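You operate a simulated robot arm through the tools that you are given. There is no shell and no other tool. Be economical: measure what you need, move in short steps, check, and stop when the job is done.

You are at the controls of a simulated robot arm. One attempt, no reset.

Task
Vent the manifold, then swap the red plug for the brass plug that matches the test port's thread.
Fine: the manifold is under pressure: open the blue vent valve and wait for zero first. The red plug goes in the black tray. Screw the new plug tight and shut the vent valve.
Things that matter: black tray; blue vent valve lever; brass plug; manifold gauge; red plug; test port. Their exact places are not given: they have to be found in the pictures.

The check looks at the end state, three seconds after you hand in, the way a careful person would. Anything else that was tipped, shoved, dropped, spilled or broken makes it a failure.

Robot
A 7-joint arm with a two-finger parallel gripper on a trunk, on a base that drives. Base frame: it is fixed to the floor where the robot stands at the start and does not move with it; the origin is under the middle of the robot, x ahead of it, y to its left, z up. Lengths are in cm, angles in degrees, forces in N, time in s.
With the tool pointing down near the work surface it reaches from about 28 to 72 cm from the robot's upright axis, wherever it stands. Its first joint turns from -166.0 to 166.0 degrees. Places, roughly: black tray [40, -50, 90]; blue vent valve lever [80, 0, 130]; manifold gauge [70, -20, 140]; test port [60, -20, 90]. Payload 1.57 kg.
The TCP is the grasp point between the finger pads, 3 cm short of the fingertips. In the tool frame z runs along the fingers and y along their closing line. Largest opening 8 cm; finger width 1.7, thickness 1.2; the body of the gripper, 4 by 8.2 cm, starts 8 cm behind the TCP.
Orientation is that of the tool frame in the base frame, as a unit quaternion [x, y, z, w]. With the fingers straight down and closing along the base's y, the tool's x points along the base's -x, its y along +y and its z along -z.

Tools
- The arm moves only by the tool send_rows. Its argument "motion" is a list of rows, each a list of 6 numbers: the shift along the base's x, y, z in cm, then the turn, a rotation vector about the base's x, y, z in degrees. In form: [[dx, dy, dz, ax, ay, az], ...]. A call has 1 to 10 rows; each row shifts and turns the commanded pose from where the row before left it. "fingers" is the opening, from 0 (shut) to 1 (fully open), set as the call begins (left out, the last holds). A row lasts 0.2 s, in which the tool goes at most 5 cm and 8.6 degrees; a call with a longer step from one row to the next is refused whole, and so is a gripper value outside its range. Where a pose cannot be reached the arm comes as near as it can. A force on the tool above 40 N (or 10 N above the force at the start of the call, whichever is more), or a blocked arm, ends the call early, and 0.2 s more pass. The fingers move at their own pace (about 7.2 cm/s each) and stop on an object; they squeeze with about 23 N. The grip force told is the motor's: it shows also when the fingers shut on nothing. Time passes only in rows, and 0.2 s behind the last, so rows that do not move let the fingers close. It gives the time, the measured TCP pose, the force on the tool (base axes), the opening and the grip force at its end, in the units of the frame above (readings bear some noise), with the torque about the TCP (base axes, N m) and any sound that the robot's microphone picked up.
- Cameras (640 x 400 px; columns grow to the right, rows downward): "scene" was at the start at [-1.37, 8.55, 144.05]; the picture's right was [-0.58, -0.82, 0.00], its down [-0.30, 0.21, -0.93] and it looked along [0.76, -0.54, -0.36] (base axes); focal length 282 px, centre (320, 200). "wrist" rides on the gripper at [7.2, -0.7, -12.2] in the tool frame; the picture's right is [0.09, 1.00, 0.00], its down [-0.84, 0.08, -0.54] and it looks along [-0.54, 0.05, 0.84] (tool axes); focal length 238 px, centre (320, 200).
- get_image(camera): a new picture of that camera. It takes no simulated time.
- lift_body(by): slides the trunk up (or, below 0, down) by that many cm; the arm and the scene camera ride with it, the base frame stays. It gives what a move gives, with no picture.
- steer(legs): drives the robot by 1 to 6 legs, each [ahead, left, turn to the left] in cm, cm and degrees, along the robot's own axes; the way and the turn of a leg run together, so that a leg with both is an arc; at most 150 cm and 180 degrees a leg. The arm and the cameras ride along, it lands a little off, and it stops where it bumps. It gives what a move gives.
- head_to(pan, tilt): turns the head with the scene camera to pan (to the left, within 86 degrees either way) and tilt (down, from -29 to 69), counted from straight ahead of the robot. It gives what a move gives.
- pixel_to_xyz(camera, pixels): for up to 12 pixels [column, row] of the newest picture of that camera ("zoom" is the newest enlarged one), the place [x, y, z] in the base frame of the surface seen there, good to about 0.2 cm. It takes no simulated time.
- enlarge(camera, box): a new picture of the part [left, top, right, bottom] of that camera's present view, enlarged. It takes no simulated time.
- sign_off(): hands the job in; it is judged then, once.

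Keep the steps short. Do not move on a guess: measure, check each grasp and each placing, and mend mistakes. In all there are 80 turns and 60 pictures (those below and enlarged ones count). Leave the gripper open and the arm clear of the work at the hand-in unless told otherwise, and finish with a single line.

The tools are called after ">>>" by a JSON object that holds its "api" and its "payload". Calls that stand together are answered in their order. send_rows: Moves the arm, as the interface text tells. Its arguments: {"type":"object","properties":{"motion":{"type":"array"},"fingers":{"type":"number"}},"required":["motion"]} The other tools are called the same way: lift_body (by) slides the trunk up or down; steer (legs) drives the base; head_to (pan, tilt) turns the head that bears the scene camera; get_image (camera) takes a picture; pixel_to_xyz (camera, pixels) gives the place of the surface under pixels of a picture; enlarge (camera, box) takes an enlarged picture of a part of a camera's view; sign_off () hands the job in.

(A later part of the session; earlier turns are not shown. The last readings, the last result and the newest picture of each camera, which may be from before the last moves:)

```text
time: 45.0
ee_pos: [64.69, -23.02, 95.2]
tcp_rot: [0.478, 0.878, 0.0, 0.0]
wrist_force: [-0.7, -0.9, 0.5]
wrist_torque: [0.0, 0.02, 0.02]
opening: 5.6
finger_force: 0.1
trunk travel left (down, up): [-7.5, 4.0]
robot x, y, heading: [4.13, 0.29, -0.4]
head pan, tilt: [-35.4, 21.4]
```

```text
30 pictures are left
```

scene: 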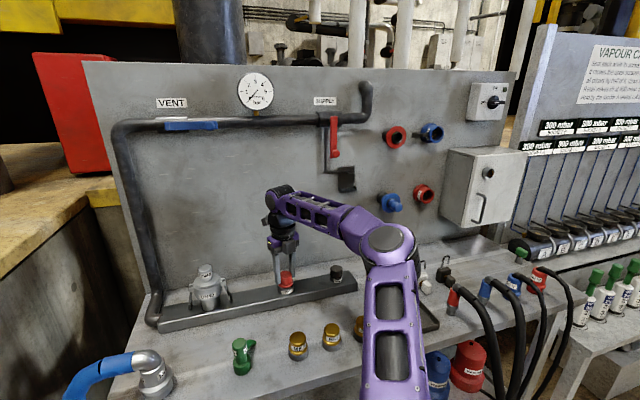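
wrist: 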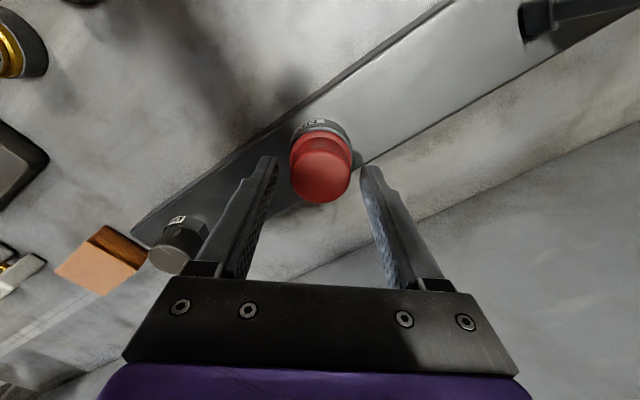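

Re-grip at 95.0 and unscrew again.

>>> {"api": "send_rows", "payload": {"motion": [[0, 0, -0.25, 0, 0, 0], [0, 0, 0, 0, 0, 0]]}}

>>> {"api": "send_rows", "payload": {"motion": [[0, 0, 0, 0, 0, 0], [0, 0, 0, 0, 0, 0], [0, 0, 0, 0, 0, 0], [0, 0, 0.01, 0, 0, 8.5], [0, 0, 0.01, 0, 0, 8.5], [0, 0, 0.01, 0, 0, 8.5], [0, 0, 0.01, 0, 0, 8.5], [0, 0, 0.01, 0, 0, 8.5], [0, 0, 0.01, 0, 0, 8.5], [0, 0, 0.01, 0, 0, 8.5]], "fingers": 0}}

>>> {"api": "send_rows", "payload": {"motion": [[0, 0, 0.01, 0, 0, 8.5], [0, 0, 0.01, 0, 0, 8.5], [0, 0, 0.01, 0, 0, 8.5], [0, 0, 0.01, 0, 0, 8.5], [0, 0, 0.01, 0, 0, 8.5], [0, 0, 0.01, 0, 0, 8.5], [0, 0, 0.01, 0, 0, 8.5], [0, 0, 0.01, 0, 0, 8.5], [0, 0, 0.01, 0, 0, 8.5], [0, 0, 0.01, 0, 0, 8.5]]}}

>>> {"api": "send_rows", "payload": {"motion": [[0, 0, 0.01, 0, 0, 8.5], [0, 0, 0.01, 0, 0, 8.5], [0, 0, 0.01, 0, 0, 8.5], [0, 0, 0.01, 0, 0, 8.5], [0, 0, 0.01, 0, 0, 8.5], [0, 0, 0.01, 0, 0, 8.5], [0, 0, 0.01, 0, 0, 8.5], [0, 0, 0.01, 0, 0, 8.5]]}}

>>> {"api": "send_rows", "payload": {"motion": [[0, 0, 0.15, 0, 0, 0], [0, 0, 0.15, 0, 0, 0], [0, 0, 0, 0, 0, 0]]}}

>>> {"api": "enlarge", "payload": {"camera": "scene", "box": [256, 250, 316, 305]}}

```text
time: 45.6
ee_pos: [64.56, -23.03, 94.96]
tcp_rot: [0.477, 0.879, -0.001, 0.0]
wrist_force: [-0.5, -0.4, 1.0]
wrist_torque: [0.03, -0.01, 0.01]
opening: 5.61
finger_force: 0.1
trunk travel left (down, up): [-7.5, 4.0]
robot x, y, heading: [4.71, 0.41, -0.5]
head pan, tilt: [-35.4, 21.4]
```

```text
time: 47.8
ee_pos: [64.59, -23.0, 95.03]
tcp_rot: [-0.023, 1.0, 0.001, 0.0]
wrist_force: [3.7, 3.6, -0.2]
wrist_torque: [0.25, -0.12, 0.0]
opening: 3.74
finger_force: 22.9
trunk travel left (down, up): [-7.5, 4.0]
robot x, y, heading: [4.2, 0.03, -0.7]
head pan, tilt: [-35.4, 21.4]
```

```text
time: 50.0
ee_pos: [64.58, -22.98, 95.08]
tcp_rot: [-0.693, 0.721, 0.0, 0.001]
wrist_force: [-0.3, 7.6, -0.1]
wrist_torque: [0.22, 0.01, 0.01]
opening: 3.77
finger_force: 23.3
trunk travel left (down, up): [-7.5, 4.0]
robot x, y, heading: [4.29, 0.55, -0.2]
head pan, tilt: [-35.4, 21.4]
```

```text
time: 51.8
ee_pos: [64.52, -23.1, 95.23]
tcp_rot: [0.978, -0.21, 0.001, 0.0]
wrist_force: [-0.6, 3.9, -0.6]
wrist_torque: [0.14, 0.02, -0.02]
opening: 3.74
finger_force: 23.1
trunk travel left (down, up): [-7.5, 4.0]
robot x, y, heading: [4.35, 0.19, -0.6]
head pan, tilt: [-35.4, 21.4]
```

```text
time: 52.6
ee_pos: [64.5, -23.08, 95.66]
tcp_rot: [0.977, -0.212, 0.0, 0.0]
wrist_force: [1.4, 0.8, -1.0]
wrist_torque: [0.05, 0.0, -0.01]
opening: 3.76
finger_force: 23.0
trunk travel left (down, up): [-7.5, 4.0]
robot x, y, heading: [4.08, 0.2, -0.3]
head pan, tilt: [-35.4, 21.4]
```

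```text
7.27 times, centred on (286, 278) of scene
```

zoom: 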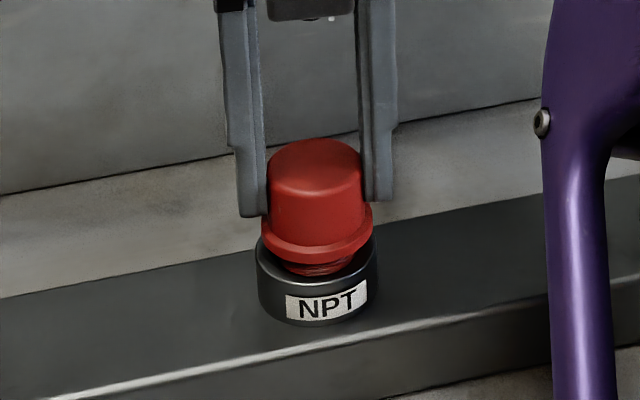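

It's loose (only ~1 N). Lift clear, rewind the wrist, and carry towards the tray.

>>> {"api": "send_rows", "payload": {"motion": [[0, 0, 1, 0, 0, 0], [0, 0, 1.5, 0, 0, 0], [0, 0, 3, 0, 0, 0], [0, 0, 4, 0, 0, 0], [0, 0, 0, 0, 0, -8.5], [-2, -1, 0, 0, 0, -8.5], [-2, -2, 0, 0, 0, -8.5], [-2.5, -2, 0, 0, 0, -8.5], [-2.5, -2, 0, 0, 0, -8.5], [-2.5, -2, 0, 0, 0, -8.5]]}}

>>> {"api": "send_rows", "payload": {"motion": [[-2.5, -2, 0, 0, 0, -8.5], [-2.5, -2.5, 0, 0, 0, -8.5], [-2.5, -2.5, 0, 0, 0, -8.5], [-2.5, -2.5, 0, 0, 0, -8.5], [-2.5, -2.5, 0, 0, 0, -8.5], [-2.2, -2.5, 0, 0, 0, -8.5], [0, 0, 0, 0, 0, -8.5], [0, 0, 0, 0, 0, -8.5], [0, 0, 0, 0, 0, -8.5], [0, 0, 0, 0, 0, 0]]}}

>>> {"api": "get_image", "payload": {"camera": "wrist"}}

>>> {"api": "get_image", "payload": {"camera": "scene"}}

```text
time: 54.8
ee_pos: [53.07, -31.89, 105.01]
tcp_rot: [0.79, -0.613, 0.0, 0.0]
wrist_force: [-0.4, 0.6, -0.1]
wrist_torque: [0.01, 0.01, 0.01]
opening: 0.02
finger_force: 21.5
trunk travel left (down, up): [-7.5, 4.0]
robot x, y, heading: [4.04, 0.22, -0.5]
head pan, tilt: [-35.4, 21.4]
```

```text
time: 57.0
ee_pos: [38.35, -46.56, 105.04]
tcp_rot: [-0.241, 0.97, 0.0, 0.0]
wrist_force: [0.4, -0.4, 0.5]
wrist_torque: [0.0, 0.03, -0.01]
opening: 0.0
finger_force: 21.7
trunk travel left (down, up): [-7.5, 4.0]
robot x, y, heading: [4.35, 0.68, -0.6]
head pan, tilt: [-35.4, 21.4]
```

```text
28 pictures are left
```

wrist: 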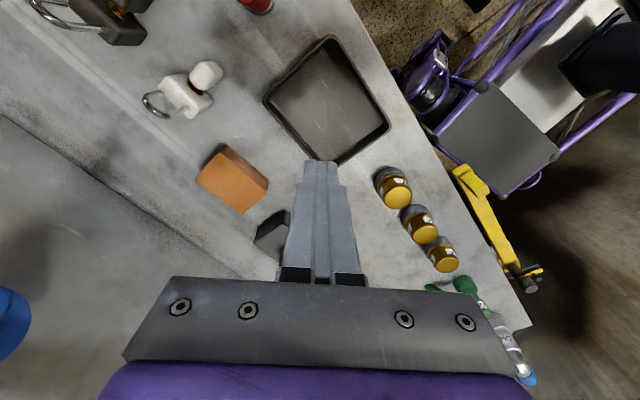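

```text
27 pictures are left
```

scene: 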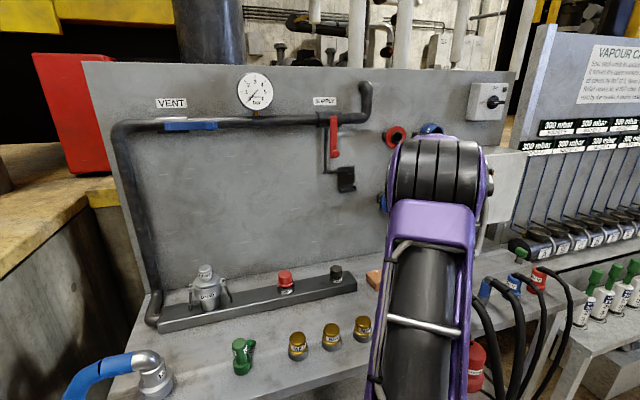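

The plug slipped out of the fingers and is still sitting on the port. Zoom on it.

>>> {"api": "enlarge", "payload": {"camera": "scene", "box": [256, 250, 316, 305]}}

>>> {"api": "pixel_to_xyz", "payload": {"camera": "zoom", "pixels": [[320, 150], [320, 170], [320, 240], [320, 255], [320, 265], [280, 255], [365, 240]]}}

>>> {"api": "pixel_to_xyz", "payload": {"camera": "wrist", "pixels": [[397, 191], [335, 36], [264, 98], [330, 165], [388, 122], [330, 100], [290, 125], [360, 80], [425, 225], [445, 258]]}}

```text
7.27 times, centred on (286, 278) of scene
```

zoom: 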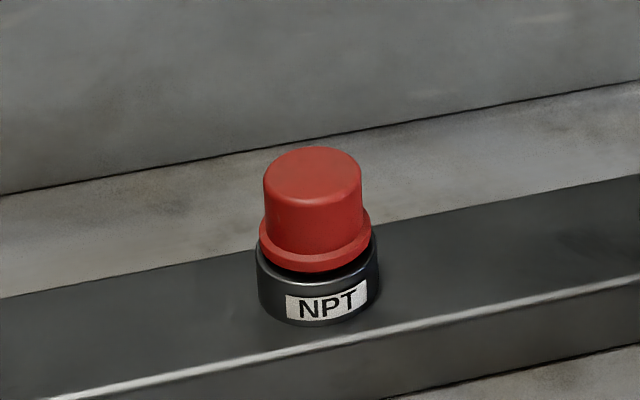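

```text
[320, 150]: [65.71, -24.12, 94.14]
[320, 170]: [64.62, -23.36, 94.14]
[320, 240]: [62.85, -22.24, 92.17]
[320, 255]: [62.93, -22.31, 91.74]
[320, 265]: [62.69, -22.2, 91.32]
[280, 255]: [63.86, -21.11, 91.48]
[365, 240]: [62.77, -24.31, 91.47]
```

```text
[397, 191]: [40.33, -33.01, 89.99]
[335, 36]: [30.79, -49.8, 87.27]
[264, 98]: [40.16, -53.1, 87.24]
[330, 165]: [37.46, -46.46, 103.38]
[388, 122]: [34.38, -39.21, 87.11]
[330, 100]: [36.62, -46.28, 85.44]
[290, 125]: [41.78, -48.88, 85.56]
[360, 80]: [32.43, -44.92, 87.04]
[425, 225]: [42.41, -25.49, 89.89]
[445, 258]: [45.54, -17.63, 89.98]
```

Top at 94.14 (0.4 cm up). I'll return, grip again lower on the body, unscrew another stroke, and lift slowly with checks.

>>> {"api": "send_rows", "payload": {"motion": [[2.9, 2.62, 0, 0, 0, -8.5], [2.9, 2.62, 0, 0, 0, -8.5], [2.9, 2.62, 0, 0, 0, -8.5], [2.9, 2.62, 0, 0, 0, -8.5], [2.9, 2.62, 0, 0, 0, -8.5], [2.9, 2.62, 0, 0, 0, -8.5], [2.9, 2.62, 0, 0, 0, -8.5], [2.9, 2.62, 0, 0, 0, -8.5], [2.9, 2.6, 0, 0, 0, -8.5], [0, 0, 0, 0, 0, -8.5]], "fingers": 0.75}}

>>> {"api": "get_image", "payload": {"camera": "wrist"}}

```text
time: 59.2
ee_pos: [64.54, -22.85, 105.12]
tcp_rot: [0.478, 0.878, -0.001, -0.001]
wrist_force: [1.9, -0.6, 0.4]
wrist_torque: [0.03, 0.0, -0.01]
opening: 6.0
finger_force: 0.1
trunk travel left (down, up): [-7.5, 4.0]
robot x, y, heading: [4.4, 0.54, -0.6]
head pan, tilt: [-35.4, 21.4]
```

```text
25 pictures are left
```

wrist: 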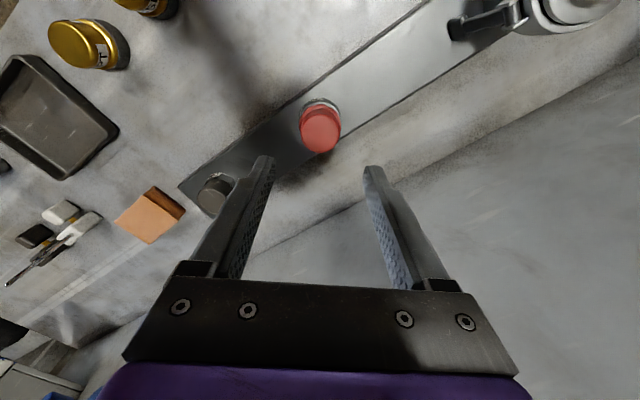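

>>> {"api": "send_rows", "payload": {"motion": [[0, -0.1, -4, 0, 0, 0], [0, 0, -4, 0, 0, 0], [0, 0, -1.6, 0, 0, 0], [0, 0, -0.6, 0, 0, 0], [0, 0, 0, 0, 0, 0]]}}

>>> {"api": "send_rows", "payload": {"motion": [[0, 0, 0, 0, 0, 0], [0, 0, 0, 0, 0, 0], [0, 0, 0, 0, 0, 0], [0, 0, 0.01, 0, 0, 8.5], [0, 0, 0.01, 0, 0, 8.5], [0, 0, 0.01, 0, 0, 8.5], [0, 0, 0.01, 0, 0, 8.5], [0, 0, 0.01, 0, 0, 8.5], [0, 0, 0.01, 0, 0, 8.5], [0, 0, 0.01, 0, 0, 8.5]], "fingers": 0}}

>>> {"api": "send_rows", "payload": {"motion": [[0, 0, 0.01, 0, 0, 8.5], [0, 0, 0.01, 0, 0, 8.5], [0, 0, 0.01, 0, 0, 8.5], [0, 0, 0.01, 0, 0, 8.5], [0, 0, 0.01, 0, 0, 8.5], [0, 0, 0.01, 0, 0, 8.5], [0, 0, 0.01, 0, 0, 8.5], [0, 0, 0.01, 0, 0, 8.5], [0, 0, 0.01, 0, 0, 8.5], [0, 0, 0.01, 0, 0, 8.5]]}}

>>> {"api": "send_rows", "payload": {"motion": [[0, 0, 0.01, 0, 0, 8.5], [0, 0, 0.01, 0, 0, 8.5], [0, 0, 0.01, 0, 0, 8.5], [0, 0, 0.01, 0, 0, 8.5], [0, 0, 0.01, 0, 0, 8.5], [0, 0, 0.01, 0, 0, 8.5], [0, 0, 0.01, 0, 0, 8.5], [0, 0, 0.01, 0, 0, 8.5]]}}

>>> {"api": "send_rows", "payload": {"motion": [[0, 0, 0.1, 0, 0, 0], [0, 0, 0.1, 0, 0, 0], [0, 0, 0, 0, 0, 0]]}}

>>> {"api": "enlarge", "payload": {"camera": "scene", "box": [256, 250, 316, 305]}}

```text
time: 60.4
ee_pos: [64.56, -23.02, 94.88]
tcp_rot: [0.477, 0.879, 0.0, 0.0]
wrist_force: [0.4, 0.0, 0.4]
wrist_torque: [0.0, 0.0, -0.01]
opening: 6.02
finger_force: 0.1
trunk travel left (down, up): [-7.5, 4.0]
robot x, y, heading: [4.28, 0.28, -0.8]
head pan, tilt: [-35.4, 21.4]
```

```text
time: 62.6
ee_pos: [64.43, -22.97, 94.88]
tcp_rot: [-0.023, 1.0, 0.0, 0.001]
wrist_force: [2.7, 7.0, -0.2]
wrist_torque: [0.37, -0.11, -0.38]
opening: 3.78
finger_force: 23.3
trunk travel left (down, up): [-7.5, 4.0]
robot x, y, heading: [4.67, 0.1, -0.6]
head pan, tilt: [-35.4, 21.4]
```

```text
time: 64.8
ee_pos: [64.61, -23.26, 95.09]
tcp_rot: [-0.693, 0.721, -0.001, 0.0]
wrist_force: [8.2, -3.4, -0.5]
wrist_torque: [0.01, 0.04, -0.34]
opening: 3.77
finger_force: 23.4
trunk travel left (down, up): [-7.5, 4.0]
robot x, y, heading: [4.14, 0.47, -0.4]
head pan, tilt: [-35.4, 21.4]
```

```text
time: 66.6
ee_pos: [64.6, -23.02, 95.11]
tcp_rot: [0.977, -0.211, 0.0, 0.0]
wrist_force: [5.9, 5.7, -0.3]
wrist_torque: [0.16, -0.07, -0.41]
opening: 3.75
finger_force: 23.2
trunk travel left (down, up): [-7.5, 4.0]
robot x, y, heading: [4.23, 0.25, -0.5]
head pan, tilt: [-35.4, 21.4]
```

```text
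time: 67.4
ee_pos: [64.4, -23.13, 95.42]
tcp_rot: [0.977, -0.212, 0.0, 0.0]
wrist_force: [1.2, 6.3, -2.2]
wrist_torque: [0.33, -0.06, -0.01]
opening: 3.72
finger_force: 23.5
trunk travel left (down, up): [-7.5, 4.0]
robot x, y, heading: [4.41, 0.29, -0.3]
head pan, tilt: [-35.4, 21.4]
```

```text
7.27 times, centred on (286, 278) of scene
```

zoom: 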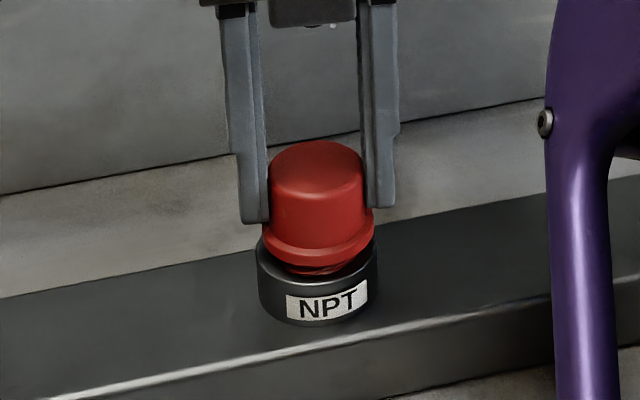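

Now it has some torque in turning but lifts slightly. Lift very slowly while easing the sideways load, watching.

>>> {"api": "send_rows", "payload": {"motion": [[0, 0.1, 0.1, 0, 0, 0], [0, 0, 0.1, 0, 0, 0], [0, 0, 0.1, 0, 0, 0], [0, 0, 0.1, 0, 0, 0], [0, 0, 0, 0, 0, 0]]}}

>>> {"api": "enlarge", "payload": {"camera": "scene", "box": [256, 250, 316, 305]}}

```text
time: 68.6
ee_pos: [64.43, -22.91, 95.72]
tcp_rot: [0.977, -0.212, 0.0, 0.0]
wrist_force: [0.5, -0.5, -0.4]
wrist_torque: [-0.01, -0.05, -0.01]
opening: 3.73
finger_force: 22.9
trunk travel left (down, up): [-7.5, 4.0]
robot x, y, heading: [4.38, 0.33, -0.5]
head pan, tilt: [-35.4, 21.4]
```

```text
7.27 times, centred on (286, 278) of scene
```

zoom: 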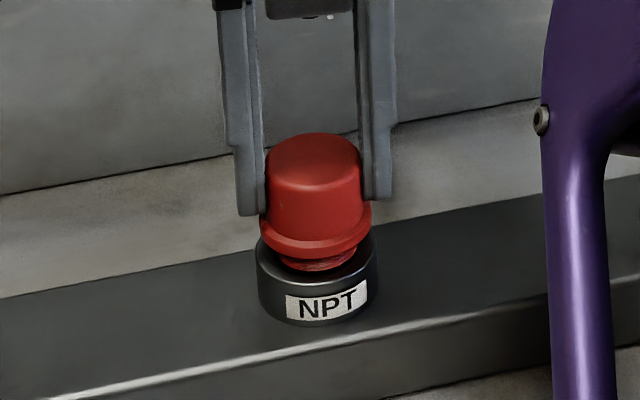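

It's rising freely with near-zero force. Continue slowly.

>>> {"api": "send_rows", "payload": {"motion": [[0, 0, 0.15, 0, 0, 0], [0, 0, 0.15, 0, 0, 0], [0, 0, 0.15, 0, 0, 0], [0, 0, 0.2, 0, 0, 0], [0, 0, 0.2, 0, 0, 0], [0, 0, 0.2, 0, 0, 0], [0, 0, 0.3, 0, 0, 0], [0, 0, 0.3, 0, 0, 0], [0, 0, 0.4, 0, 0, 0]]}}

>>> {"api": "enlarge", "payload": {"camera": "scene", "box": [250, 230, 325, 305]}}

```text
time: 70.6
ee_pos: [64.46, -23.06, 97.82]
tcp_rot: [0.977, -0.211, 0.0, -0.001]
wrist_force: [-0.1, 0.1, 0.0]
wrist_torque: [0.0, 0.0, 0.0]
opening: 3.76
finger_force: 23.2
trunk travel left (down, up): [-7.5, 4.0]
robot x, y, heading: [4.33, 0.12, -0.2]
head pan, tilt: [-35.4, 21.4]
```

```text
5.33 times, centred on (288, 268) of scene
```

zoom: 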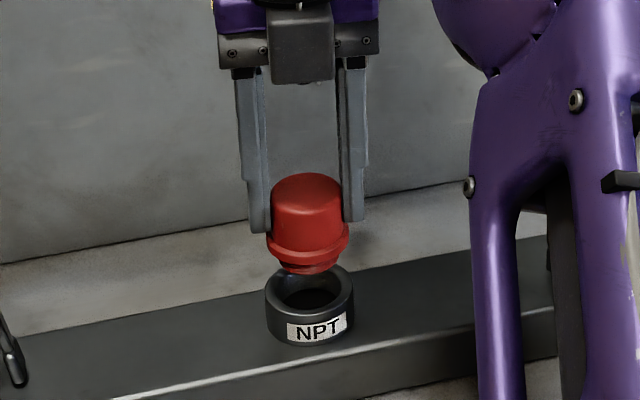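

The red plug is out and held. Raise and carry to above the tray centre (37.4,-46.2).

>>> {"api": "send_rows", "payload": {"motion": [[0, 0, 2, 0, 0, 0], [0, 0, 2.5, 0, 0, 0], [0, 0, 2.5, 0, 0, -6], [-1.5, -1, 0, 0, 0, -8], [-2, -2, 0, 0, 0, -8], [-2, -2, 0, 0, 0, -8], [-2, -2, 0, 0, 0, -8], [-2, -2, 0, 0, 0, -8], [-2, -2, 0, 0, 0, -8], [-2, -2, 0, 0, 0, -8]]}}

>>> {"api": "send_rows", "payload": {"motion": [[-2.2, -2, 0, 0, 0, -8], [-2.2, -2, 0, 0, 0, -8], [-2.2, -2, 0, 0, 0, -8], [-2.2, -1.6, 0, 0, 0, -8], [-2.2, -1.5, 0, 0, 0, -8], [-1.7, -1, 0, 0, 0, -8], [-0.8, 0, 0, 0, 0, -8], [0, 0, 0, 0, 0, -8], [0, 0, 0, 0, 0, 0]]}}

>>> {"api": "get_image", "payload": {"camera": "wrist"}}

```text
time: 72.8
ee_pos: [50.93, -35.98, 104.77]
tcp_rot: [0.728, -0.686, -0.001, -0.001]
wrist_force: [0.1, 0.6, 0.2]
wrist_torque: [-0.02, 0.01, 0.04]
opening: 3.76
finger_force: 23.6
trunk travel left (down, up): [-7.5, 4.0]
robot x, y, heading: [4.59, 0.13, -0.5]
head pan, tilt: [-35.4, 21.4]
```

```text
time: 74.8
ee_pos: [37.49, -46.12, 104.87]
tcp_rot: [-0.254, 0.967, 0.001, 0.0]
wrist_force: [-0.6, 0.4, 0.4]
wrist_torque: [0.0, -0.01, -0.02]
opening: 3.77
finger_force: 22.9
trunk travel left (down, up): [-7.5, 4.0]
robot x, y, heading: [4.66, -0.06, -0.3]
head pan, tilt: [-35.4, 21.4]
```

```text
21 pictures are left
```

wrist: 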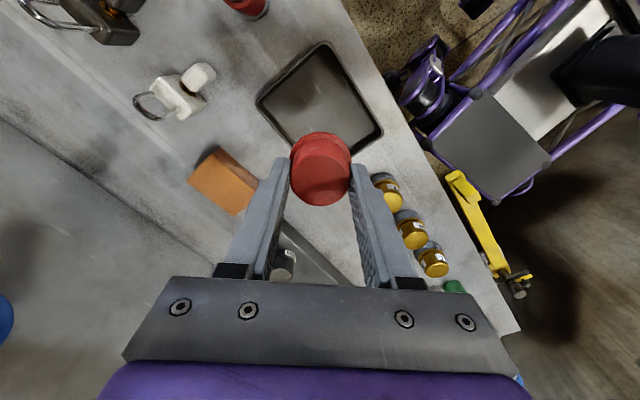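

Plug held over the tray. Descend.

>>> {"api": "send_rows", "payload": {"motion": [[0, 0, -4, 0, 0, 0], [0, 0, -4, 0, 0, 0], [0, 0, -3, 0, 0, 0], [0, 0, -1.5, 0, 0, 0], [0, 0, -0.5, 0, 0, 0], [0, 0, -0.3, 0, 0, 0], [0, 0, 0, 0, 0, 0]]}}

>>> {"api": "send_rows", "payload": {"motion": [[0, 0, -0.25, 0, 0, 0], [0, 0, -0.25, 0, 0, 0], [0, 0, -0.25, 0, 0, 0], [0, 0, -0.25, 0, 0, 0], [0, 0, 0, 0, 0, 0]]}}

```text
time: 76.4
ee_pos: [37.35, -46.17, 91.53]
tcp_rot: [-0.256, 0.967, 0.0, 0.0]
wrist_force: [0.5, 0.5, 0.0]
wrist_torque: [0.02, -0.02, 0.01]
opening: 3.74
finger_force: 22.7
trunk travel left (down, up): [-7.5, 4.0]
robot x, y, heading: [4.32, 0.07, -0.4]
head pan, tilt: [-35.4, 21.4]
```

```text
time: 77.6
ee_pos: [37.44, -46.06, 90.68]
tcp_rot: [-0.254, 0.967, -0.001, 0.0]
wrist_force: [-0.9, 0.6, 13.2]
wrist_torque: [0.08, 0.05, 0.0]
opening: 3.75
finger_force: 23.3
trunk travel left (down, up): [-7.5, 4.0]
robot x, y, heading: [3.95, 0.19, -0.7]
head pan, tilt: [-35.4, 21.4]
```

Contact with the tray floor (13 N). Ease up a touch, open, and rise.

>>> {"api": "send_rows", "payload": {"motion": [[0, 0, 0.12, 0, 0, 0], [0, 0, 0, 0, 0, 0]]}}

>>> {"api": "send_rows", "payload": {"motion": [[0, 0, 0, 0, 0, 0], [0, 0, 0, 0, 0, 0], [0, 0, 2, 0, 0, 0], [0, 0, 3, 0, 0, 0], [0, 0, 4, 0, 0, 0], [0, 0, 4, 0, 0, -8], [0.5, 2, 0, 0, 0, -8], [0.5, 3, 0, 0, 0, -8], [0.5, 3, 0, 0, 0, -8], [0.5, 3, 0, 0, 0, -8]], "fingers": 0.7}}

>>> {"api": "send_rows", "payload": {"motion": [[0, 0, 0, 0, 0, -8], [0, 0, 0, 0, 0, -8], [0, 0, 0, 0, 0, 0]]}}

>>> {"api": "get_image", "payload": {"camera": "wrist"}}

```text
time: 78.2
ee_pos: [37.4, -46.03, 90.7]
tcp_rot: [-0.256, 0.967, -0.001, 0.0]
wrist_force: [0.9, -1.3, 12.6]
wrist_torque: [-0.04, -0.05, 0.0]
opening: 3.77
finger_force: 23.1
trunk travel left (down, up): [-7.5, 4.0]
robot x, y, heading: [4.24, 0.05, -0.2]
head pan, tilt: [-35.4, 21.4]
```

```text
time: 80.4
ee_pos: [39.47, -34.99, 103.46]
tcp_rot: [0.093, 0.996, 0.0, 0.0]
wrist_force: [-0.1, -0.4, 0.2]
wrist_torque: [0.0, 0.02, 0.0]
opening: 5.6
finger_force: 0.0
trunk travel left (down, up): [-7.5, 4.0]
robot x, y, heading: [4.17, 0.19, -0.5]
head pan, tilt: [-35.4, 21.4]
```

```text
time: 81.2
ee_pos: [39.53, -35.15, 103.55]
tcp_rot: [0.229, 0.973, 0.0, 0.001]
wrist_force: [-0.1, -0.6, -0.4]
wrist_torque: [0.0, 0.0, 0.01]
opening: 5.59
finger_force: 0.0
trunk travel left (down, up): [-7.5, 4.0]
robot x, y, heading: [4.61, 0.22, -0.6]
head pan, tilt: [-35.4, 21.4]
```

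```text
20 pictures are left
```

wrist: 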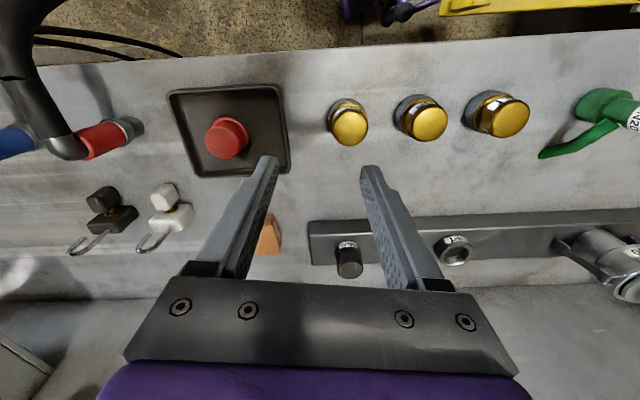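

Red plug stands in the tray. Measure the NPT brass plug (349,125) and the open port (456,248).

>>> {"api": "enlarge", "payload": {"camera": "wrist", "box": [310, 80, 400, 160]}}

>>> {"api": "pixel_to_xyz", "payload": {"camera": "zoom", "pixels": [[280, 235], [165, 235], [395, 235], [280, 350], [280, 130], [270, 115], [180, 150], [350, 130], [260, 75]]}}

>>> {"api": "pixel_to_xyz", "payload": {"camera": "wrist", "pixels": [[440, 247], [471, 250], [456, 236], [456, 266], [225, 138], [419, 123], [509, 118]]}}

```text
5.00 times, centred on (355, 120) of wrist
```

zoom: 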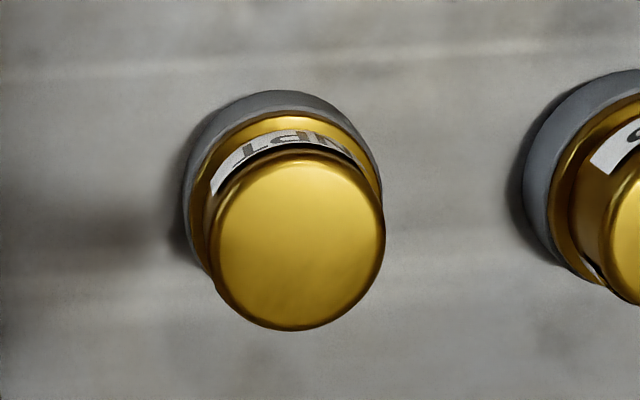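

```text
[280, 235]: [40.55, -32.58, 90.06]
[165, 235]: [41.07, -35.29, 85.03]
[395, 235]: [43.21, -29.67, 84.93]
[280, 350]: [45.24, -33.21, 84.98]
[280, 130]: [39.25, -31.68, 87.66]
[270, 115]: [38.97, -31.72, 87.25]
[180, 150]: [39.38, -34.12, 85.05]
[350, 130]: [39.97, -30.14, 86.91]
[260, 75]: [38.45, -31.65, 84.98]
```

```text
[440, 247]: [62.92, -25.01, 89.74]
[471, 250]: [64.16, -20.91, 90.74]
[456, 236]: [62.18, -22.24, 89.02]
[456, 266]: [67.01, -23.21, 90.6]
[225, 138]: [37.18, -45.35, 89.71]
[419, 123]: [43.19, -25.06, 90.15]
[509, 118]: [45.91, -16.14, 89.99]
```

>>> {"api": "pixel_to_xyz", "payload": {"camera": "zoom", "pixels": [[298, 242], [220, 245], [375, 240], [298, 165], [298, 320]]}}

```text
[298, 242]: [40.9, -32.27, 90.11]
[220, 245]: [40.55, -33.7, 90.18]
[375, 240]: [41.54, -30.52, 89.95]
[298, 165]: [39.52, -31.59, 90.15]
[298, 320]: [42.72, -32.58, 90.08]
```

Plug axis ≈ (41.05,-32.1), top 90.1. Descend to TCP 90.65 with 5.6 cm opening; neighbours clear by ~2 cm.

>>> {"api": "send_rows", "payload": {"motion": [[1.55, 3, 0, 0, 0, 0], [0, 0, -4, 0, 0, 0], [0, 0, -4, 0, 0, 0], [0, 0, -2.5, 0, 0, 0], [0, 0, 0, 0, 0, 0]]}}

>>> {"api": "get_image", "payload": {"camera": "wrist"}}

```text
time: 82.4
ee_pos: [40.97, -32.21, 92.89]
tcp_rot: [0.229, 0.973, 0.0, 0.0]
wrist_force: [0.1, -0.2, -0.4]
wrist_torque: [0.0, -0.01, -0.01]
opening: 5.63
finger_force: 0.1
trunk travel left (down, up): [-7.5, 4.0]
robot x, y, heading: [4.21, 0.4, -0.6]
head pan, tilt: [-35.4, 21.4]
```

```text
18 pictures are left
```

wrist: 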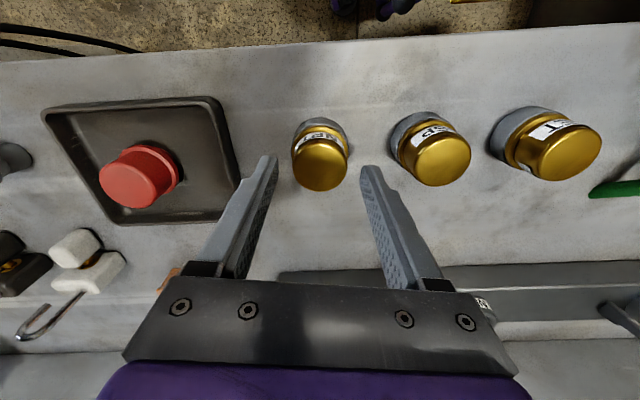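

Centred. Descend and close.

>>> {"api": "send_rows", "payload": {"motion": [[0.1, 0.05, -1.2, 0, 0, 0], [0, 0, -1.05, 0, 0, 0], [0, 0, 0, 0, 0, 0]]}}

>>> {"api": "send_rows", "payload": {"motion": [[0, 0, 0, 0, 0, 0], [0, 0, 0, 0, 0, 0], [0, 0, 0, 0, 0, 0], [0, 0, 0.2, 0, 0, 0], [0, 0, 0.2, 0, 0, 0], [0, 0, 0.2, 0, 0, 0], [0, 0, 0, 0, 0, 0]], "fingers": 0}}

>>> {"api": "get_image", "payload": {"camera": "wrist"}}

```text
time: 83.2
ee_pos: [41.08, -31.92, 90.72]
tcp_rot: [0.229, 0.973, -0.001, 0.0]
wrist_force: [0.8, -0.5, 0.0]
wrist_torque: [0.02, 0.01, 0.0]
opening: 5.59
finger_force: 0.1
trunk travel left (down, up): [-7.5, 4.0]
robot x, y, heading: [4.29, -0.12, -0.7]
head pan, tilt: [-35.4, 21.4]
```

```text
time: 84.8
ee_pos: [41.19, -32.04, 91.37]
tcp_rot: [0.228, 0.974, 0.0, 0.0]
wrist_force: [0.0, 0.2, -1.6]
wrist_torque: [0.01, 0.04, -0.01]
opening: 3.81
finger_force: 23.0
trunk travel left (down, up): [-7.5, 4.0]
robot x, y, heading: [4.21, 0.23, -0.8]
head pan, tilt: [-35.4, 21.4]
```

```text
17 pictures are left
```

wrist: 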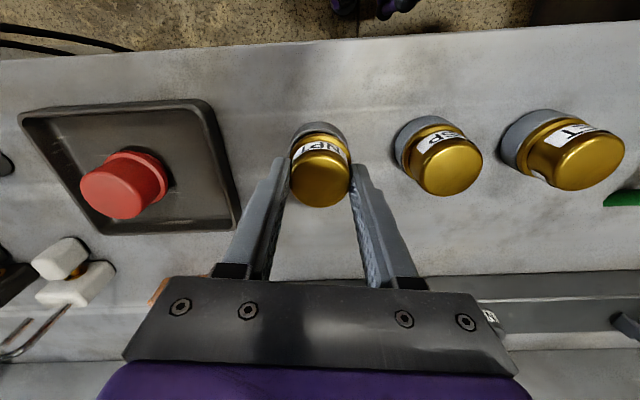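

Lifting; continue slowly to 94 and check.

>>> {"api": "send_rows", "payload": {"motion": [[0, 0, 0.2, 0, 0, 0], [0, 0, 0.2, 0, 0, 0], [0, 0, 0.3, 0, 0, 0], [0, 0, 0.3, 0, 0, 0], [0, 0, 0.5, 0, 0, 0], [0, 0, 1, 0, 0, 0], [0, 0, 0, 0, 0, 0]]}}

>>> {"api": "get_image", "payload": {"camera": "wrist"}}

```text
time: 86.4
ee_pos: [41.09, -32.13, 94.09]
tcp_rot: [0.228, 0.974, 0.0, 0.001]
wrist_force: [-0.6, 0.1, -1.9]
wrist_torque: [-0.05, -0.04, 0.0]
opening: 3.82
finger_force: 23.1
trunk travel left (down, up): [-7.5, 4.0]
robot x, y, heading: [4.18, 0.45, -0.5]
head pan, tilt: [-35.4, 21.4]
```

```text
16 pictures are left
```

wrist: 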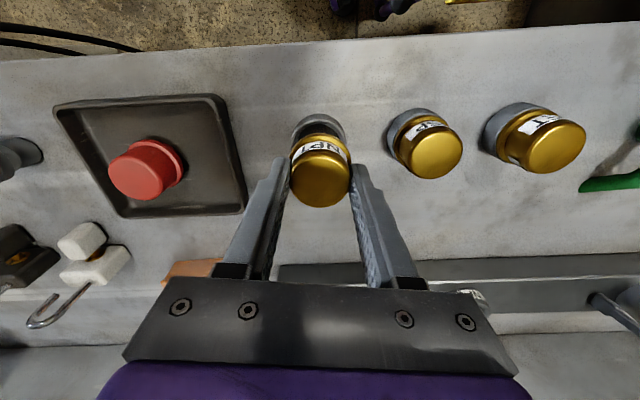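

Plug free of its holder. Lift, carry to above the port while turning the wrist counterclockwise for a long tightening stroke.

>>> {"api": "send_rows", "payload": {"motion": [[0, 0, 3, 0, 0, 0], [0, 0, 4, 0, 0, 0], [0, 0, 3.5, 0, 0, 5], [2, 0.8, 0, 0, 0, 8], [2, 0.8, 0, 0, 0, 8], [2, 0.8, 0, 0, 0, 8], [2, 0.8, 0, 0, 0, 8], [2, 0.8, 0, 0, 0, 8], [2, 0.8, 0, 0, 0, 8], [2, 0.8, 0, 0, 0, 8]]}}

>>> {"api": "send_rows", "payload": {"motion": [[2, 0.8, 0, 0, 0, 8], [2, 0.8, 0, 0, 0, 8], [2, 0.7, 0, 0, 0, 8], [2, 0.6, 0, 0, 0, 8], [1.4, 0.4, 0, 0, 0, 8], [0, 0, 0, 0, 0, 8], [0, 0, 0, 0, 0, 8], [0, 0, 0, 0, 0, 8], [0, 0, 0, 0, 0, 8], [0, 0, 0, 0, 0, 8]]}}

>>> {"api": "send_rows", "payload": {"motion": [[0, 0, 0, 0, 0, 8], [0, 0, 0, 0, 0, 8], [0, 0, 0, 0, 0, 8], [0, 0, 0, 0, 0, 8], [0, 0, 0, 0, 0, 8], [0, 0, 0, 0, 0, 0]]}}

>>> {"api": "get_image", "payload": {"camera": "wrist"}}

```text
time: 88.6
ee_pos: [55.16, -26.44, 104.39]
tcp_rot: [-0.299, 0.954, 0.0, 0.001]
wrist_force: [-0.2, -0.6, -1.7]
wrist_torque: [0.0, -0.01, 0.01]
opening: 3.82
finger_force: 23.4
trunk travel left (down, up): [-7.5, 4.0]
robot x, y, heading: [4.5, 0.32, -0.4]
head pan, tilt: [-35.4, 21.4]
```

```text
time: 90.8
ee_pos: [64.5, -23.22, 104.43]
tcp_rot: [0.842, -0.54, 0.001, 0.0]
wrist_force: [0.5, -0.4, -1.9]
wrist_torque: [0.01, 0.0, 0.02]
opening: 3.83
finger_force: 22.8
trunk travel left (down, up): [-7.5, 4.0]
robot x, y, heading: [4.23, 0.15, -0.4]
head pan, tilt: [-35.4, 21.4]
```

```text
time: 92.2
ee_pos: [64.53, -23.09, 104.43]
tcp_rot: [0.976, -0.219, 0.0, 0.0]
wrist_force: [-1.2, -0.2, -1.4]
wrist_torque: [0.03, -0.01, 0.03]
opening: 3.83
finger_force: 23.7
trunk travel left (down, up): [-7.5, 4.0]
robot x, y, heading: [4.18, 0.54, -0.5]
head pan, tilt: [-35.4, 21.4]
```

```text
15 pictures are left
```

wrist: 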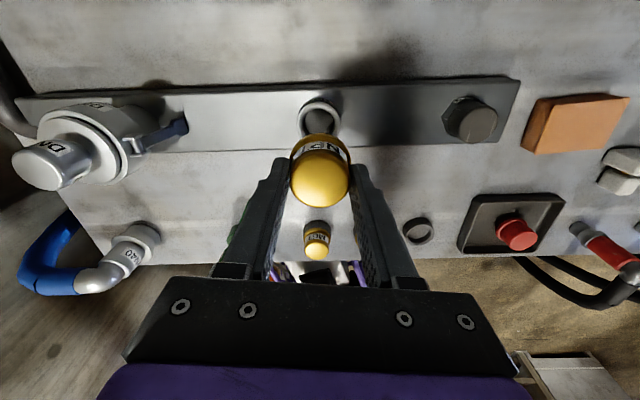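

Aligned over the port. Descend to TCP 96.2.

>>> {"api": "send_rows", "payload": {"motion": [[0, 0.05, -3, 0, 0, 8], [0, 0, -3, 0, 0, 8], [0, 0, -1.5, 0, 0, 0], [0, 0, -0.7, 0, 0, 0], [0, 0, 0, 0, 0, 0]]}}

>>> {"api": "enlarge", "payload": {"camera": "scene", "box": [250, 230, 325, 305]}}

```text
time: 93.4
ee_pos: [64.66, -23.17, 96.25]
tcp_rot: [0.997, -0.082, -0.001, 0.0]
wrist_force: [0.2, 0.6, -0.7]
wrist_torque: [0.03, 0.02, -0.02]
opening: 3.82
finger_force: 23.2
trunk travel left (down, up): [-7.5, 4.0]
robot x, y, heading: [4.01, 0.15, -0.5]
head pan, tilt: [-35.4, 21.4]
```

```text
5.33 times, centred on (288, 268) of scene
```

zoom: 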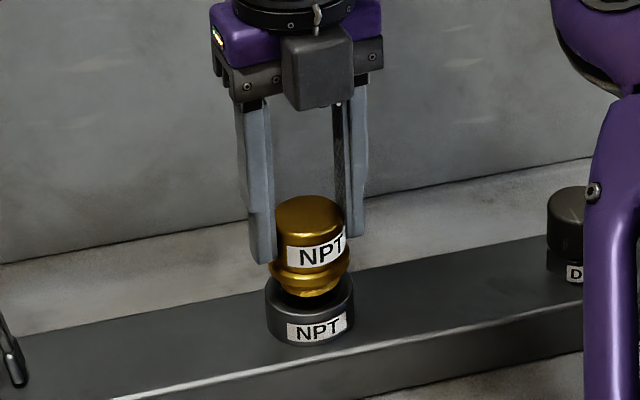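

Well aligned, thread just above the collar. Lower until light contact.

>>> {"api": "send_rows", "payload": {"motion": [[-0.08, 0.08, -0.2, 0, 0, 0], [0, 0, -0.2, 0, 0, 0], [0, 0, -0.2, 0, 0, 0], [0, 0, -0.15, 0, 0, 0], [0, 0, 0, 0, 0, 0]]}}

```text
time: 94.6
ee_pos: [64.58, -23.04, 95.65]
tcp_rot: [0.997, -0.081, -0.001, 0.0]
wrist_force: [-0.1, 1.0, -0.6]
wrist_torque: [-0.01, 0.01, -0.05]
opening: 3.83
finger_force: 23.5
trunk travel left (down, up): [-7.5, 4.0]
robot x, y, heading: [4.19, 0.28, -0.5]
head pan, tilt: [-35.4, 21.4]
```

>>> {"api": "send_rows", "payload": {"motion": [[0, 0, -0.12, 0, 0, 0], [0, 0, -0.12, 0, 0, 0], [0, 0, -0.12, 0, 0, 0], [0, 0, -0.1, 0, 0, 0], [0, 0, 0, 0, 0, 0]]}}

```text
time: 95.8
ee_pos: [64.66, -23.1, 95.04]
tcp_rot: [0.997, -0.082, 0.001, 0.0]
wrist_force: [5.9, 0.2, -1.8]
wrist_torque: [-0.17, -0.32, 0.0]
opening: 3.82
finger_force: 23.2
trunk travel left (down, up): [-7.5, 4.0]
robot x, y, heading: [4.29, 0.23, -0.2]
head pan, tilt: [-35.4, 21.4]
```

In the bore, light lateral touch. Begin turning clockwise with slight downward feed.

>>> {"api": "send_rows", "payload": {"motion": [[0.05, 0, -0.1, 0, 0, -8.5], [0, 0, -0.02, 0, 0, -8.5], [0, 0, -0.02, 0, 0, -8.5], [0, 0, -0.02, 0, 0, -8.5], [0, 0, -0.02, 0, 0, -8.5], [0, 0, -0.02, 0, 0, -8.5], [0, 0, -0.02, 0, 0, -8.5], [0, 0, -0.02, 0, 0, -8.5], [0, 0, -0.02, 0, 0, -8.5], [0, 0, -0.02, 0, 0, -8.5]]}}

```text
time: 98.0
ee_pos: [64.65, -22.93, 95.03]
tcp_rot: [-0.679, 0.734, -0.002, 0.001]
wrist_force: [11.6, -0.8, 12.1]
wrist_torque: [-0.01, -0.12, -0.04]
opening: 3.82
finger_force: 22.9
trunk travel left (down, up): [-7.5, 4.0]
robot x, y, heading: [4.26, 0.25, -0.4]
head pan, tilt: [-35.4, 21.4]
```

Pressing 12 N; continue turning with small feed and ease the sideways load.

>>> {"api": "send_rows", "payload": {"motion": [[0.1, 0, 0, 0, 0, -8.5], [0, 0, -0.01, 0, 0, -8.5], [0, 0, -0.01, 0, 0, -8.5], [0, 0, -0.01, 0, 0, -8.5], [0, 0, -0.01, 0, 0, -8.5], [0, 0, -0.01, 0, 0, -8.5], [0, 0, -0.01, 0, 0, -8.5], [0, 0, -0.01, 0, 0, -8.5], [0, 0, -0.01, 0, 0, -8.5], [0, 0, -0.01, 0, 0, -8.5]]}}

>>> {"api": "send_rows", "payload": {"motion": [[0, 0, 0, 0, 0, -8.5], [0, 0, -0.01, 0, 0, -8.5], [0, 0, -0.01, 0, 0, -8.5], [0, 0, -0.01, 0, 0, -8.5], [0, 0, -0.01, 0, 0, -8.5], [0, 0, -0.01, 0, 0, -8.5], [0, 0, -0.01, 0, 0, -8.5], [0, 0, -0.01, 0, 0, -8.5]]}}

>>> {"api": "enlarge", "payload": {"camera": "scene", "box": [250, 230, 325, 305]}}

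```text
time: 100.2
ee_pos: [64.65, -22.92, 94.8]
tcp_rot: [-0.004, 1.0, 0.0, 0.001]
wrist_force: [4.7, 0.5, 12.4]
wrist_torque: [0.17, 0.02, -0.03]
opening: 3.84
finger_force: 22.3
trunk travel left (down, up): [-7.5, 4.0]
robot x, y, heading: [4.21, 0.47, -0.4]
head pan, tilt: [-35.4, 21.4]
```

```text
time: 102.0
ee_pos: [64.55, -22.95, 94.63]
tcp_rot: [0.556, 0.831, 0.0, 0.0]
wrist_force: [2.6, 1.4, 7.8]
wrist_torque: [0.04, -0.1, -0.01]
opening: 3.84
finger_force: 23.1
trunk travel left (down, up): [-7.5, 4.0]
robot x, y, heading: [4.1, 0.3, -0.5]
head pan, tilt: [-35.4, 21.4]
```

```text
5.33 times, centred on (288, 268) of scene
```

zoom: 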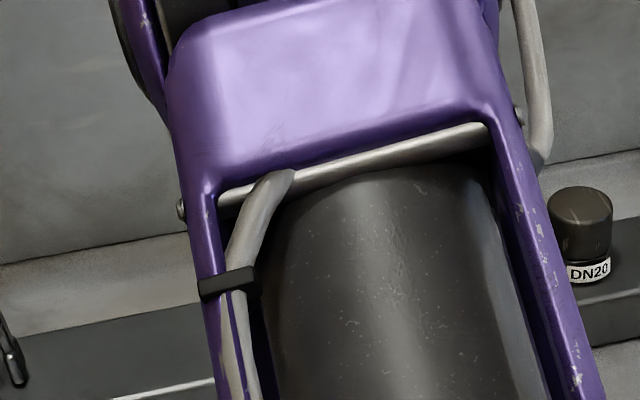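

Plug descending (95.04→94.63). Release, rewind CCW, regrip and continue.

>>> {"api": "send_rows", "payload": {"motion": [[0, 0, 0, 0, 0, 0], [0, 0, 0.3, 0, 0, 0], [0, 0, 0, 0, 0, 8.5], [0, 0, 0, 0, 0, 8.5], [0, 0, 0, 0, 0, 8.5], [0, 0, 0, 0, 0, 8.5], [0, 0, 0, 0, 0, 8.5], [0, 0, 0, 0, 0, 8.5], [0, 0, 0, 0, 0, 8.5], [0, 0, 0, 0, 0, 8.5]], "fingers": 0.7}}

>>> {"api": "send_rows", "payload": {"motion": [[0, 0, 0, 0, 0, 8.5], [0, 0, 0, 0, 0, 8.5], [0, 0, 0, 0, 0, 8.5], [0, 0, 0, 0, 0, 8.5], [0, 0, 0, 0, 0, 8.5], [0, 0, 0, 0, 0, 8.5], [0, 0, 0, 0, 0, 8.5], [0, 0, 0, 0, 0, 8.5], [0, 0, 0, 0, 0, 8.5], [0, 0, 0, 0, 0, 8.5]]}}

>>> {"api": "send_rows", "payload": {"motion": [[0, 0, 0, 0, 0, 8.5], [0, 0, 0, 0, 0, 8.5], [0, 0, 0, 0, 0, 8.5], [0, 0, 0, 0, 0, 8.5], [0, 0, 0, 0, 0, 8.5], [0, 0, 0, 0, 0, 8.5], [0, 0, 0, 0, 0, 8.5], [0, 0, 0, 0, 0, 8.5], [0, 0, 0, 0, 0, 8.5], [0, 0, 0, 0, 0, 8.5]]}}

>>> {"api": "enlarge", "payload": {"camera": "scene", "box": [250, 230, 325, 305]}}

```text
time: 104.2
ee_pos: [64.55, -23.12, 94.98]
tcp_rot: [-0.006, 1.0, -0.001, 0.0]
wrist_force: [0.7, -0.6, -0.6]
wrist_torque: [0.01, 0.03, 0.0]
opening: 5.57
finger_force: 0.0
trunk travel left (down, up): [-7.5, 4.0]
robot x, y, heading: [4.73, 0.37, -0.5]
head pan, tilt: [-35.4, 21.4]
```

```text
time: 106.4
ee_pos: [64.64, -23.04, 95.06]
tcp_rot: [-0.68, 0.733, 0.0, 0.0]
wrist_force: [0.0, -0.2, -0.3]
wrist_torque: [-0.03, -0.03, 0.02]
opening: 5.61
finger_force: 0.0
trunk travel left (down, up): [-7.5, 4.0]
robot x, y, heading: [4.48, 0.28, -0.5]
head pan, tilt: [-35.4, 21.4]
```

```text
time: 108.6
ee_pos: [64.61, -23.02, 94.92]
tcp_rot: [0.997, -0.08, 0.0, 0.0]
wrist_force: [0.7, -0.1, -0.6]
wrist_torque: [-0.04, 0.01, -0.05]
opening: 5.61
finger_force: 0.1
trunk travel left (down, up): [-7.5, 4.0]
robot x, y, heading: [4.47, 0.28, -0.5]
head pan, tilt: [-35.4, 21.4]
```

```text
5.33 times, centred on (288, 268) of scene
```

zoom: 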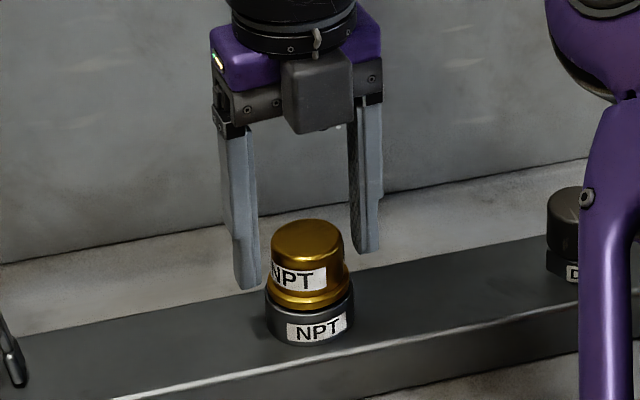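

Plug is standing straight, partly in. Lower 0.3, grip, and turn clockwise again watching torque.

>>> {"api": "send_rows", "payload": {"motion": [[0, 0, -0.3, 0, 0, 0], [0, 0, 0, 0, 0, 0]]}}

>>> {"api": "send_rows", "payload": {"motion": [[0, 0, 0, 0, 0, 0], [0, 0, 0, 0, 0, 0], [0, 0, 0, 0, 0, 0], [0, 0, -0.01, 0, 0, -8.5], [0, 0, -0.01, 0, 0, -8.5], [0, 0, -0.01, 0, 0, -8.5], [0, 0, -0.01, 0, 0, -8.5], [0, 0, -0.01, 0, 0, -8.5], [0, 0, -0.01, 0, 0, -8.5], [0, 0, -0.01, 0, 0, -8.5]], "fingers": 0}}

>>> {"api": "send_rows", "payload": {"motion": [[0, 0, -0.01, 0, 0, -8.5], [0, 0, -0.01, 0, 0, -8.5], [0, 0, -0.01, 0, 0, -8.5], [0, 0, -0.01, 0, 0, -8.5], [0, 0, -0.01, 0, 0, -8.5], [0, 0, -0.01, 0, 0, -8.5], [0, 0, -0.01, 0, 0, -8.5], [0, 0, -0.01, 0, 0, -8.5], [0, 0, -0.01, 0, 0, -8.5], [0, 0, -0.01, 0, 0, -8.5]]}}

>>> {"api": "send_rows", "payload": {"motion": [[0, 0, -0.01, 0, 0, -8.5], [0, 0, -0.01, 0, 0, -8.5], [0, 0, -0.01, 0, 0, -8.5], [0, 0, -0.01, 0, 0, -8.5], [0, 0, -0.01, 0, 0, -8.5], [0, 0, -0.01, 0, 0, -8.5], [0, 0, -0.01, 0, 0, -8.5], [0, 0, -0.01, 0, 0, -8.5], [0, 0, -0.01, 0, 0, -8.5], [0, 0, -0.01, 0, 0, -8.5]]}}

```text
time: 109.2
ee_pos: [64.58, -22.99, 94.59]
tcp_rot: [0.997, -0.082, 0.0, 0.0]
wrist_force: [-0.5, 0.7, -0.1]
wrist_torque: [0.02, -0.02, 0.01]
opening: 5.61
finger_force: 0.2
trunk travel left (down, up): [-7.5, 4.0]
robot x, y, heading: [4.27, 0.35, -0.4]
head pan, tilt: [-35.4, 21.4]
```

```text
time: 111.4
ee_pos: [64.65, -23.0, 94.5]
tcp_rot: [0.824, -0.567, 0.0, 0.0]
wrist_force: [-2.4, 0.6, 0.6]
wrist_torque: [0.0, 0.1, -0.02]
opening: 3.81
finger_force: 22.4
trunk travel left (down, up): [-7.5, 4.0]
robot x, y, heading: [4.58, 0.23, -0.4]
head pan, tilt: [-35.4, 21.4]
```

```text
time: 113.6
ee_pos: [64.5, -23.06, 94.43]
tcp_rot: [-0.224, 0.975, 0.001, 0.0]
wrist_force: [-5.7, 0.9, 0.9]
wrist_torque: [0.14, 0.29, -0.02]
opening: 3.83
finger_force: 22.9
trunk travel left (down, up): [-7.5, 4.0]
robot x, y, heading: [4.61, -0.05, -0.4]
head pan, tilt: [-35.4, 21.4]
```

```text
time: 115.8
ee_pos: [64.61, -23.1, 94.35]
tcp_rot: [0.493, 0.87, -0.001, 0.0]
wrist_force: [0.6, -1.0, 1.2]
wrist_torque: [-0.16, 0.03, 0.38]
opening: 3.81
finger_force: 22.9
trunk travel left (down, up): [-7.5, 4.0]
robot x, y, heading: [4.8, 0.13, -0.5]
head pan, tilt: [-35.4, 21.4]
```

Torque rose to 0.38 N m: it's seating. Give a final tightening nudge.

>>> {"api": "send_rows", "payload": {"motion": [[0, 0, 0, 0, 0, -8], [0, 0, 0, 0, 0, -8], [0, 0, 0, 0, 0, 0]]}}

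```text
time: 116.6
ee_pos: [64.61, -23.05, 94.29]
tcp_rot: [0.609, 0.793, 0.0, 0.0]
wrist_force: [-0.9, -0.9, 0.4]
wrist_torque: [-0.05, -0.04, 0.35]
opening: 3.81
finger_force: 22.7
trunk travel left (down, up): [-7.5, 4.0]
robot x, y, heading: [4.08, 0.26, -0.6]
head pan, tilt: [-35.4, 21.4]
```

Steady resisting torque at no further travel: tight. Release, rise straight, and turn back to yaw ≈ -18°.

>>> {"api": "send_rows", "payload": {"motion": [[0, 0, 0, 0, 0, 0], [0, 0, 0, 0, 0, 0], [0, 0, 2, 0, 0, 0], [0, 0, 4, 0, 0, 0], [0, 0, 4, 0, 0, 8], [0, 0, 4, 0, 0, 8], [-2, 1, 4, 0, 0, 8], [-2, 2, 0, 0, 0, 8], [-2, 2, 0, 0, 0, 8], [-2, 2, 0, 0, 0, 8]], "fingers": 0.75}}

>>> {"api": "send_rows", "payload": {"motion": [[-1.5, 2, 0, 0, 0, 8.5], [-1.5, 2, 0, 0, 0, 0], [0, 2, 0, 0, 0, 0]]}}

>>> {"api": "get_image", "payload": {"camera": "wrist"}}

>>> {"api": "enlarge", "payload": {"camera": "wrist", "box": [180, 80, 400, 220]}}

```text
time: 118.8
ee_pos: [56.46, -15.96, 112.24]
tcp_rot: [0.232, 0.973, 0.0, 0.0]
wrist_force: [0.5, 0.0, 0.3]
wrist_torque: [-0.01, -0.01, -0.01]
opening: 5.99
finger_force: 0.0
trunk travel left (down, up): [-7.5, 4.0]
robot x, y, heading: [4.16, 0.32, -0.7]
head pan, tilt: [-35.4, 21.4]
```

```text
time: 119.6
ee_pos: [53.6, -9.97, 112.25]
tcp_rot: [0.16, 0.987, 0.0, 0.0]
wrist_force: [-0.7, 0.0, -0.2]
wrist_torque: [0.04, -0.01, -0.01]
opening: 5.99
finger_force: 0.1
trunk travel left (down, up): [-7.5, 4.0]
robot x, y, heading: [4.18, 0.43, -0.5]
head pan, tilt: [-35.4, 21.4]
```

```text
11 pictures are left
```

wrist: 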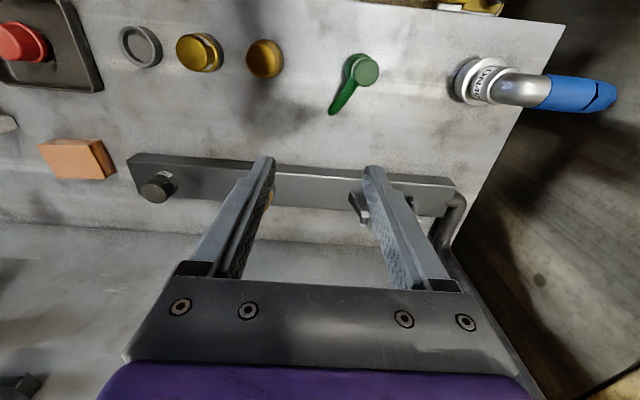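

```text
2.86 times, centred on (290, 150) of wrist
```

zoom: 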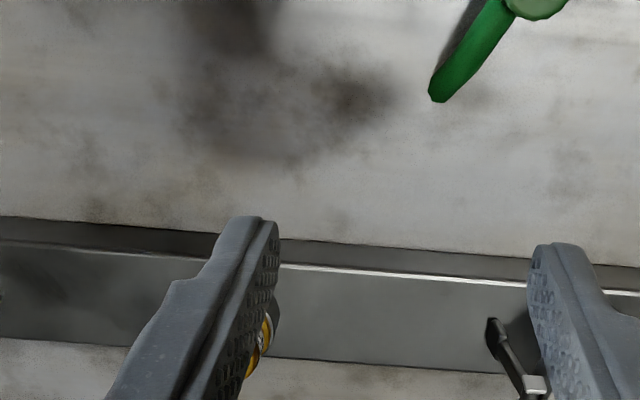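

Tool yaw is ideal for the panel. Back the base 4 cm (the arm's earlier working geometry for the lever), then pitch up in front of the lever.

>>> {"api": "steer", "payload": {"legs": [[-4, 0, 0]]}}

>>> {"api": "send_rows", "payload": {"motion": [[1, 0, 1, -2.5, -7.6, 0], [1, 0, 1, -2.5, -7.6, 0], [1, 0, 1, -2.5, -7.6, 0], [1.5, 0, 1, -2.5, -7.6, 0], [1.5, 0, 1, -2.5, -7.6, 0], [1.5, 0, 1.5, -2.5, -7.6, 0], [1.5, 0, 1.5, -2.5, -7.6, 0], [1.5, 0, 1.5, -2.5, -7.6, 0], [1.5, 0, 1.5, -2.5, -7.6, 0], [1.5, 0, 1.5, -2.5, -7.6, 0]]}}

```text
time: 120.5
ee_pos: [49.66, -10.05, 112.26]
tcp_rot: [0.16, 0.987, 0.0, 0.001]
wrist_force: [0.0, -0.5, -0.1]
wrist_torque: [-0.01, 0.01, -0.03]
opening: 5.99
finger_force: 0.1
trunk travel left (down, up): [-7.5, 4.0]
robot x, y, heading: [0.16, 0.2, -0.7]
head pan, tilt: [-35.4, 21.4]
```

```text
time: 122.7
ee_pos: [62.42, -10.26, 123.97]
tcp_rot: [0.13, 0.774, -0.102, 0.612]
wrist_force: [0.0, -0.4, -0.5]
wrist_torque: [0.0, 0.01, -0.01]
opening: 6.0
finger_force: 0.1
out of reach, approached as far as the arm can: row 9
trunk travel left (down, up): [-7.5, 4.0]
robot x, y, heading: [0.74, 0.62, -0.5]
head pan, tilt: [-35.4, 21.4]
```

>>> {"api": "send_rows", "payload": {"motion": [[1, 1, 0.5, -2.1, -6.3, 0], [1, 1, 0.5, -2.1, -6.3, 0], [1, 1, 0.5, 0, 0, 0], [0.5, 0, 0.5, 0, 0, 0], [0, 0, 0, 0, 0, 0]]}}

>>> {"api": "get_image", "payload": {"camera": "scene"}}

```text
time: 123.9
ee_pos: [66.09, -7.33, 126.22]
tcp_rot: [0.118, 0.698, -0.114, 0.697]
wrist_force: [0.3, 0.3, -0.4]
wrist_torque: [0.01, -0.02, 0.01]
opening: 6.0
finger_force: 0.1
trunk travel left (down, up): [-7.5, 4.0]
robot x, y, heading: [0.42, 0.23, -0.5]
head pan, tilt: [-35.4, 21.4]
```

```text
9 pictures are left
```

scene: 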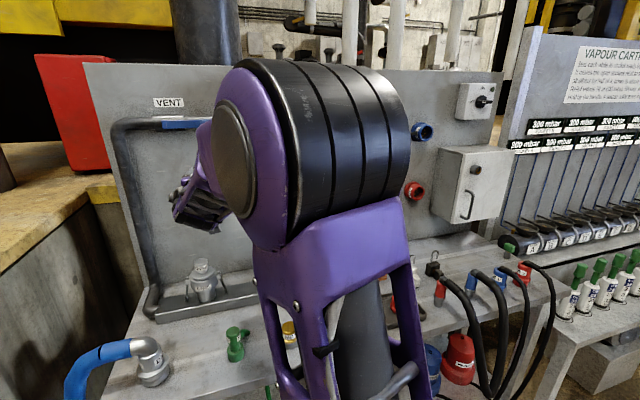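

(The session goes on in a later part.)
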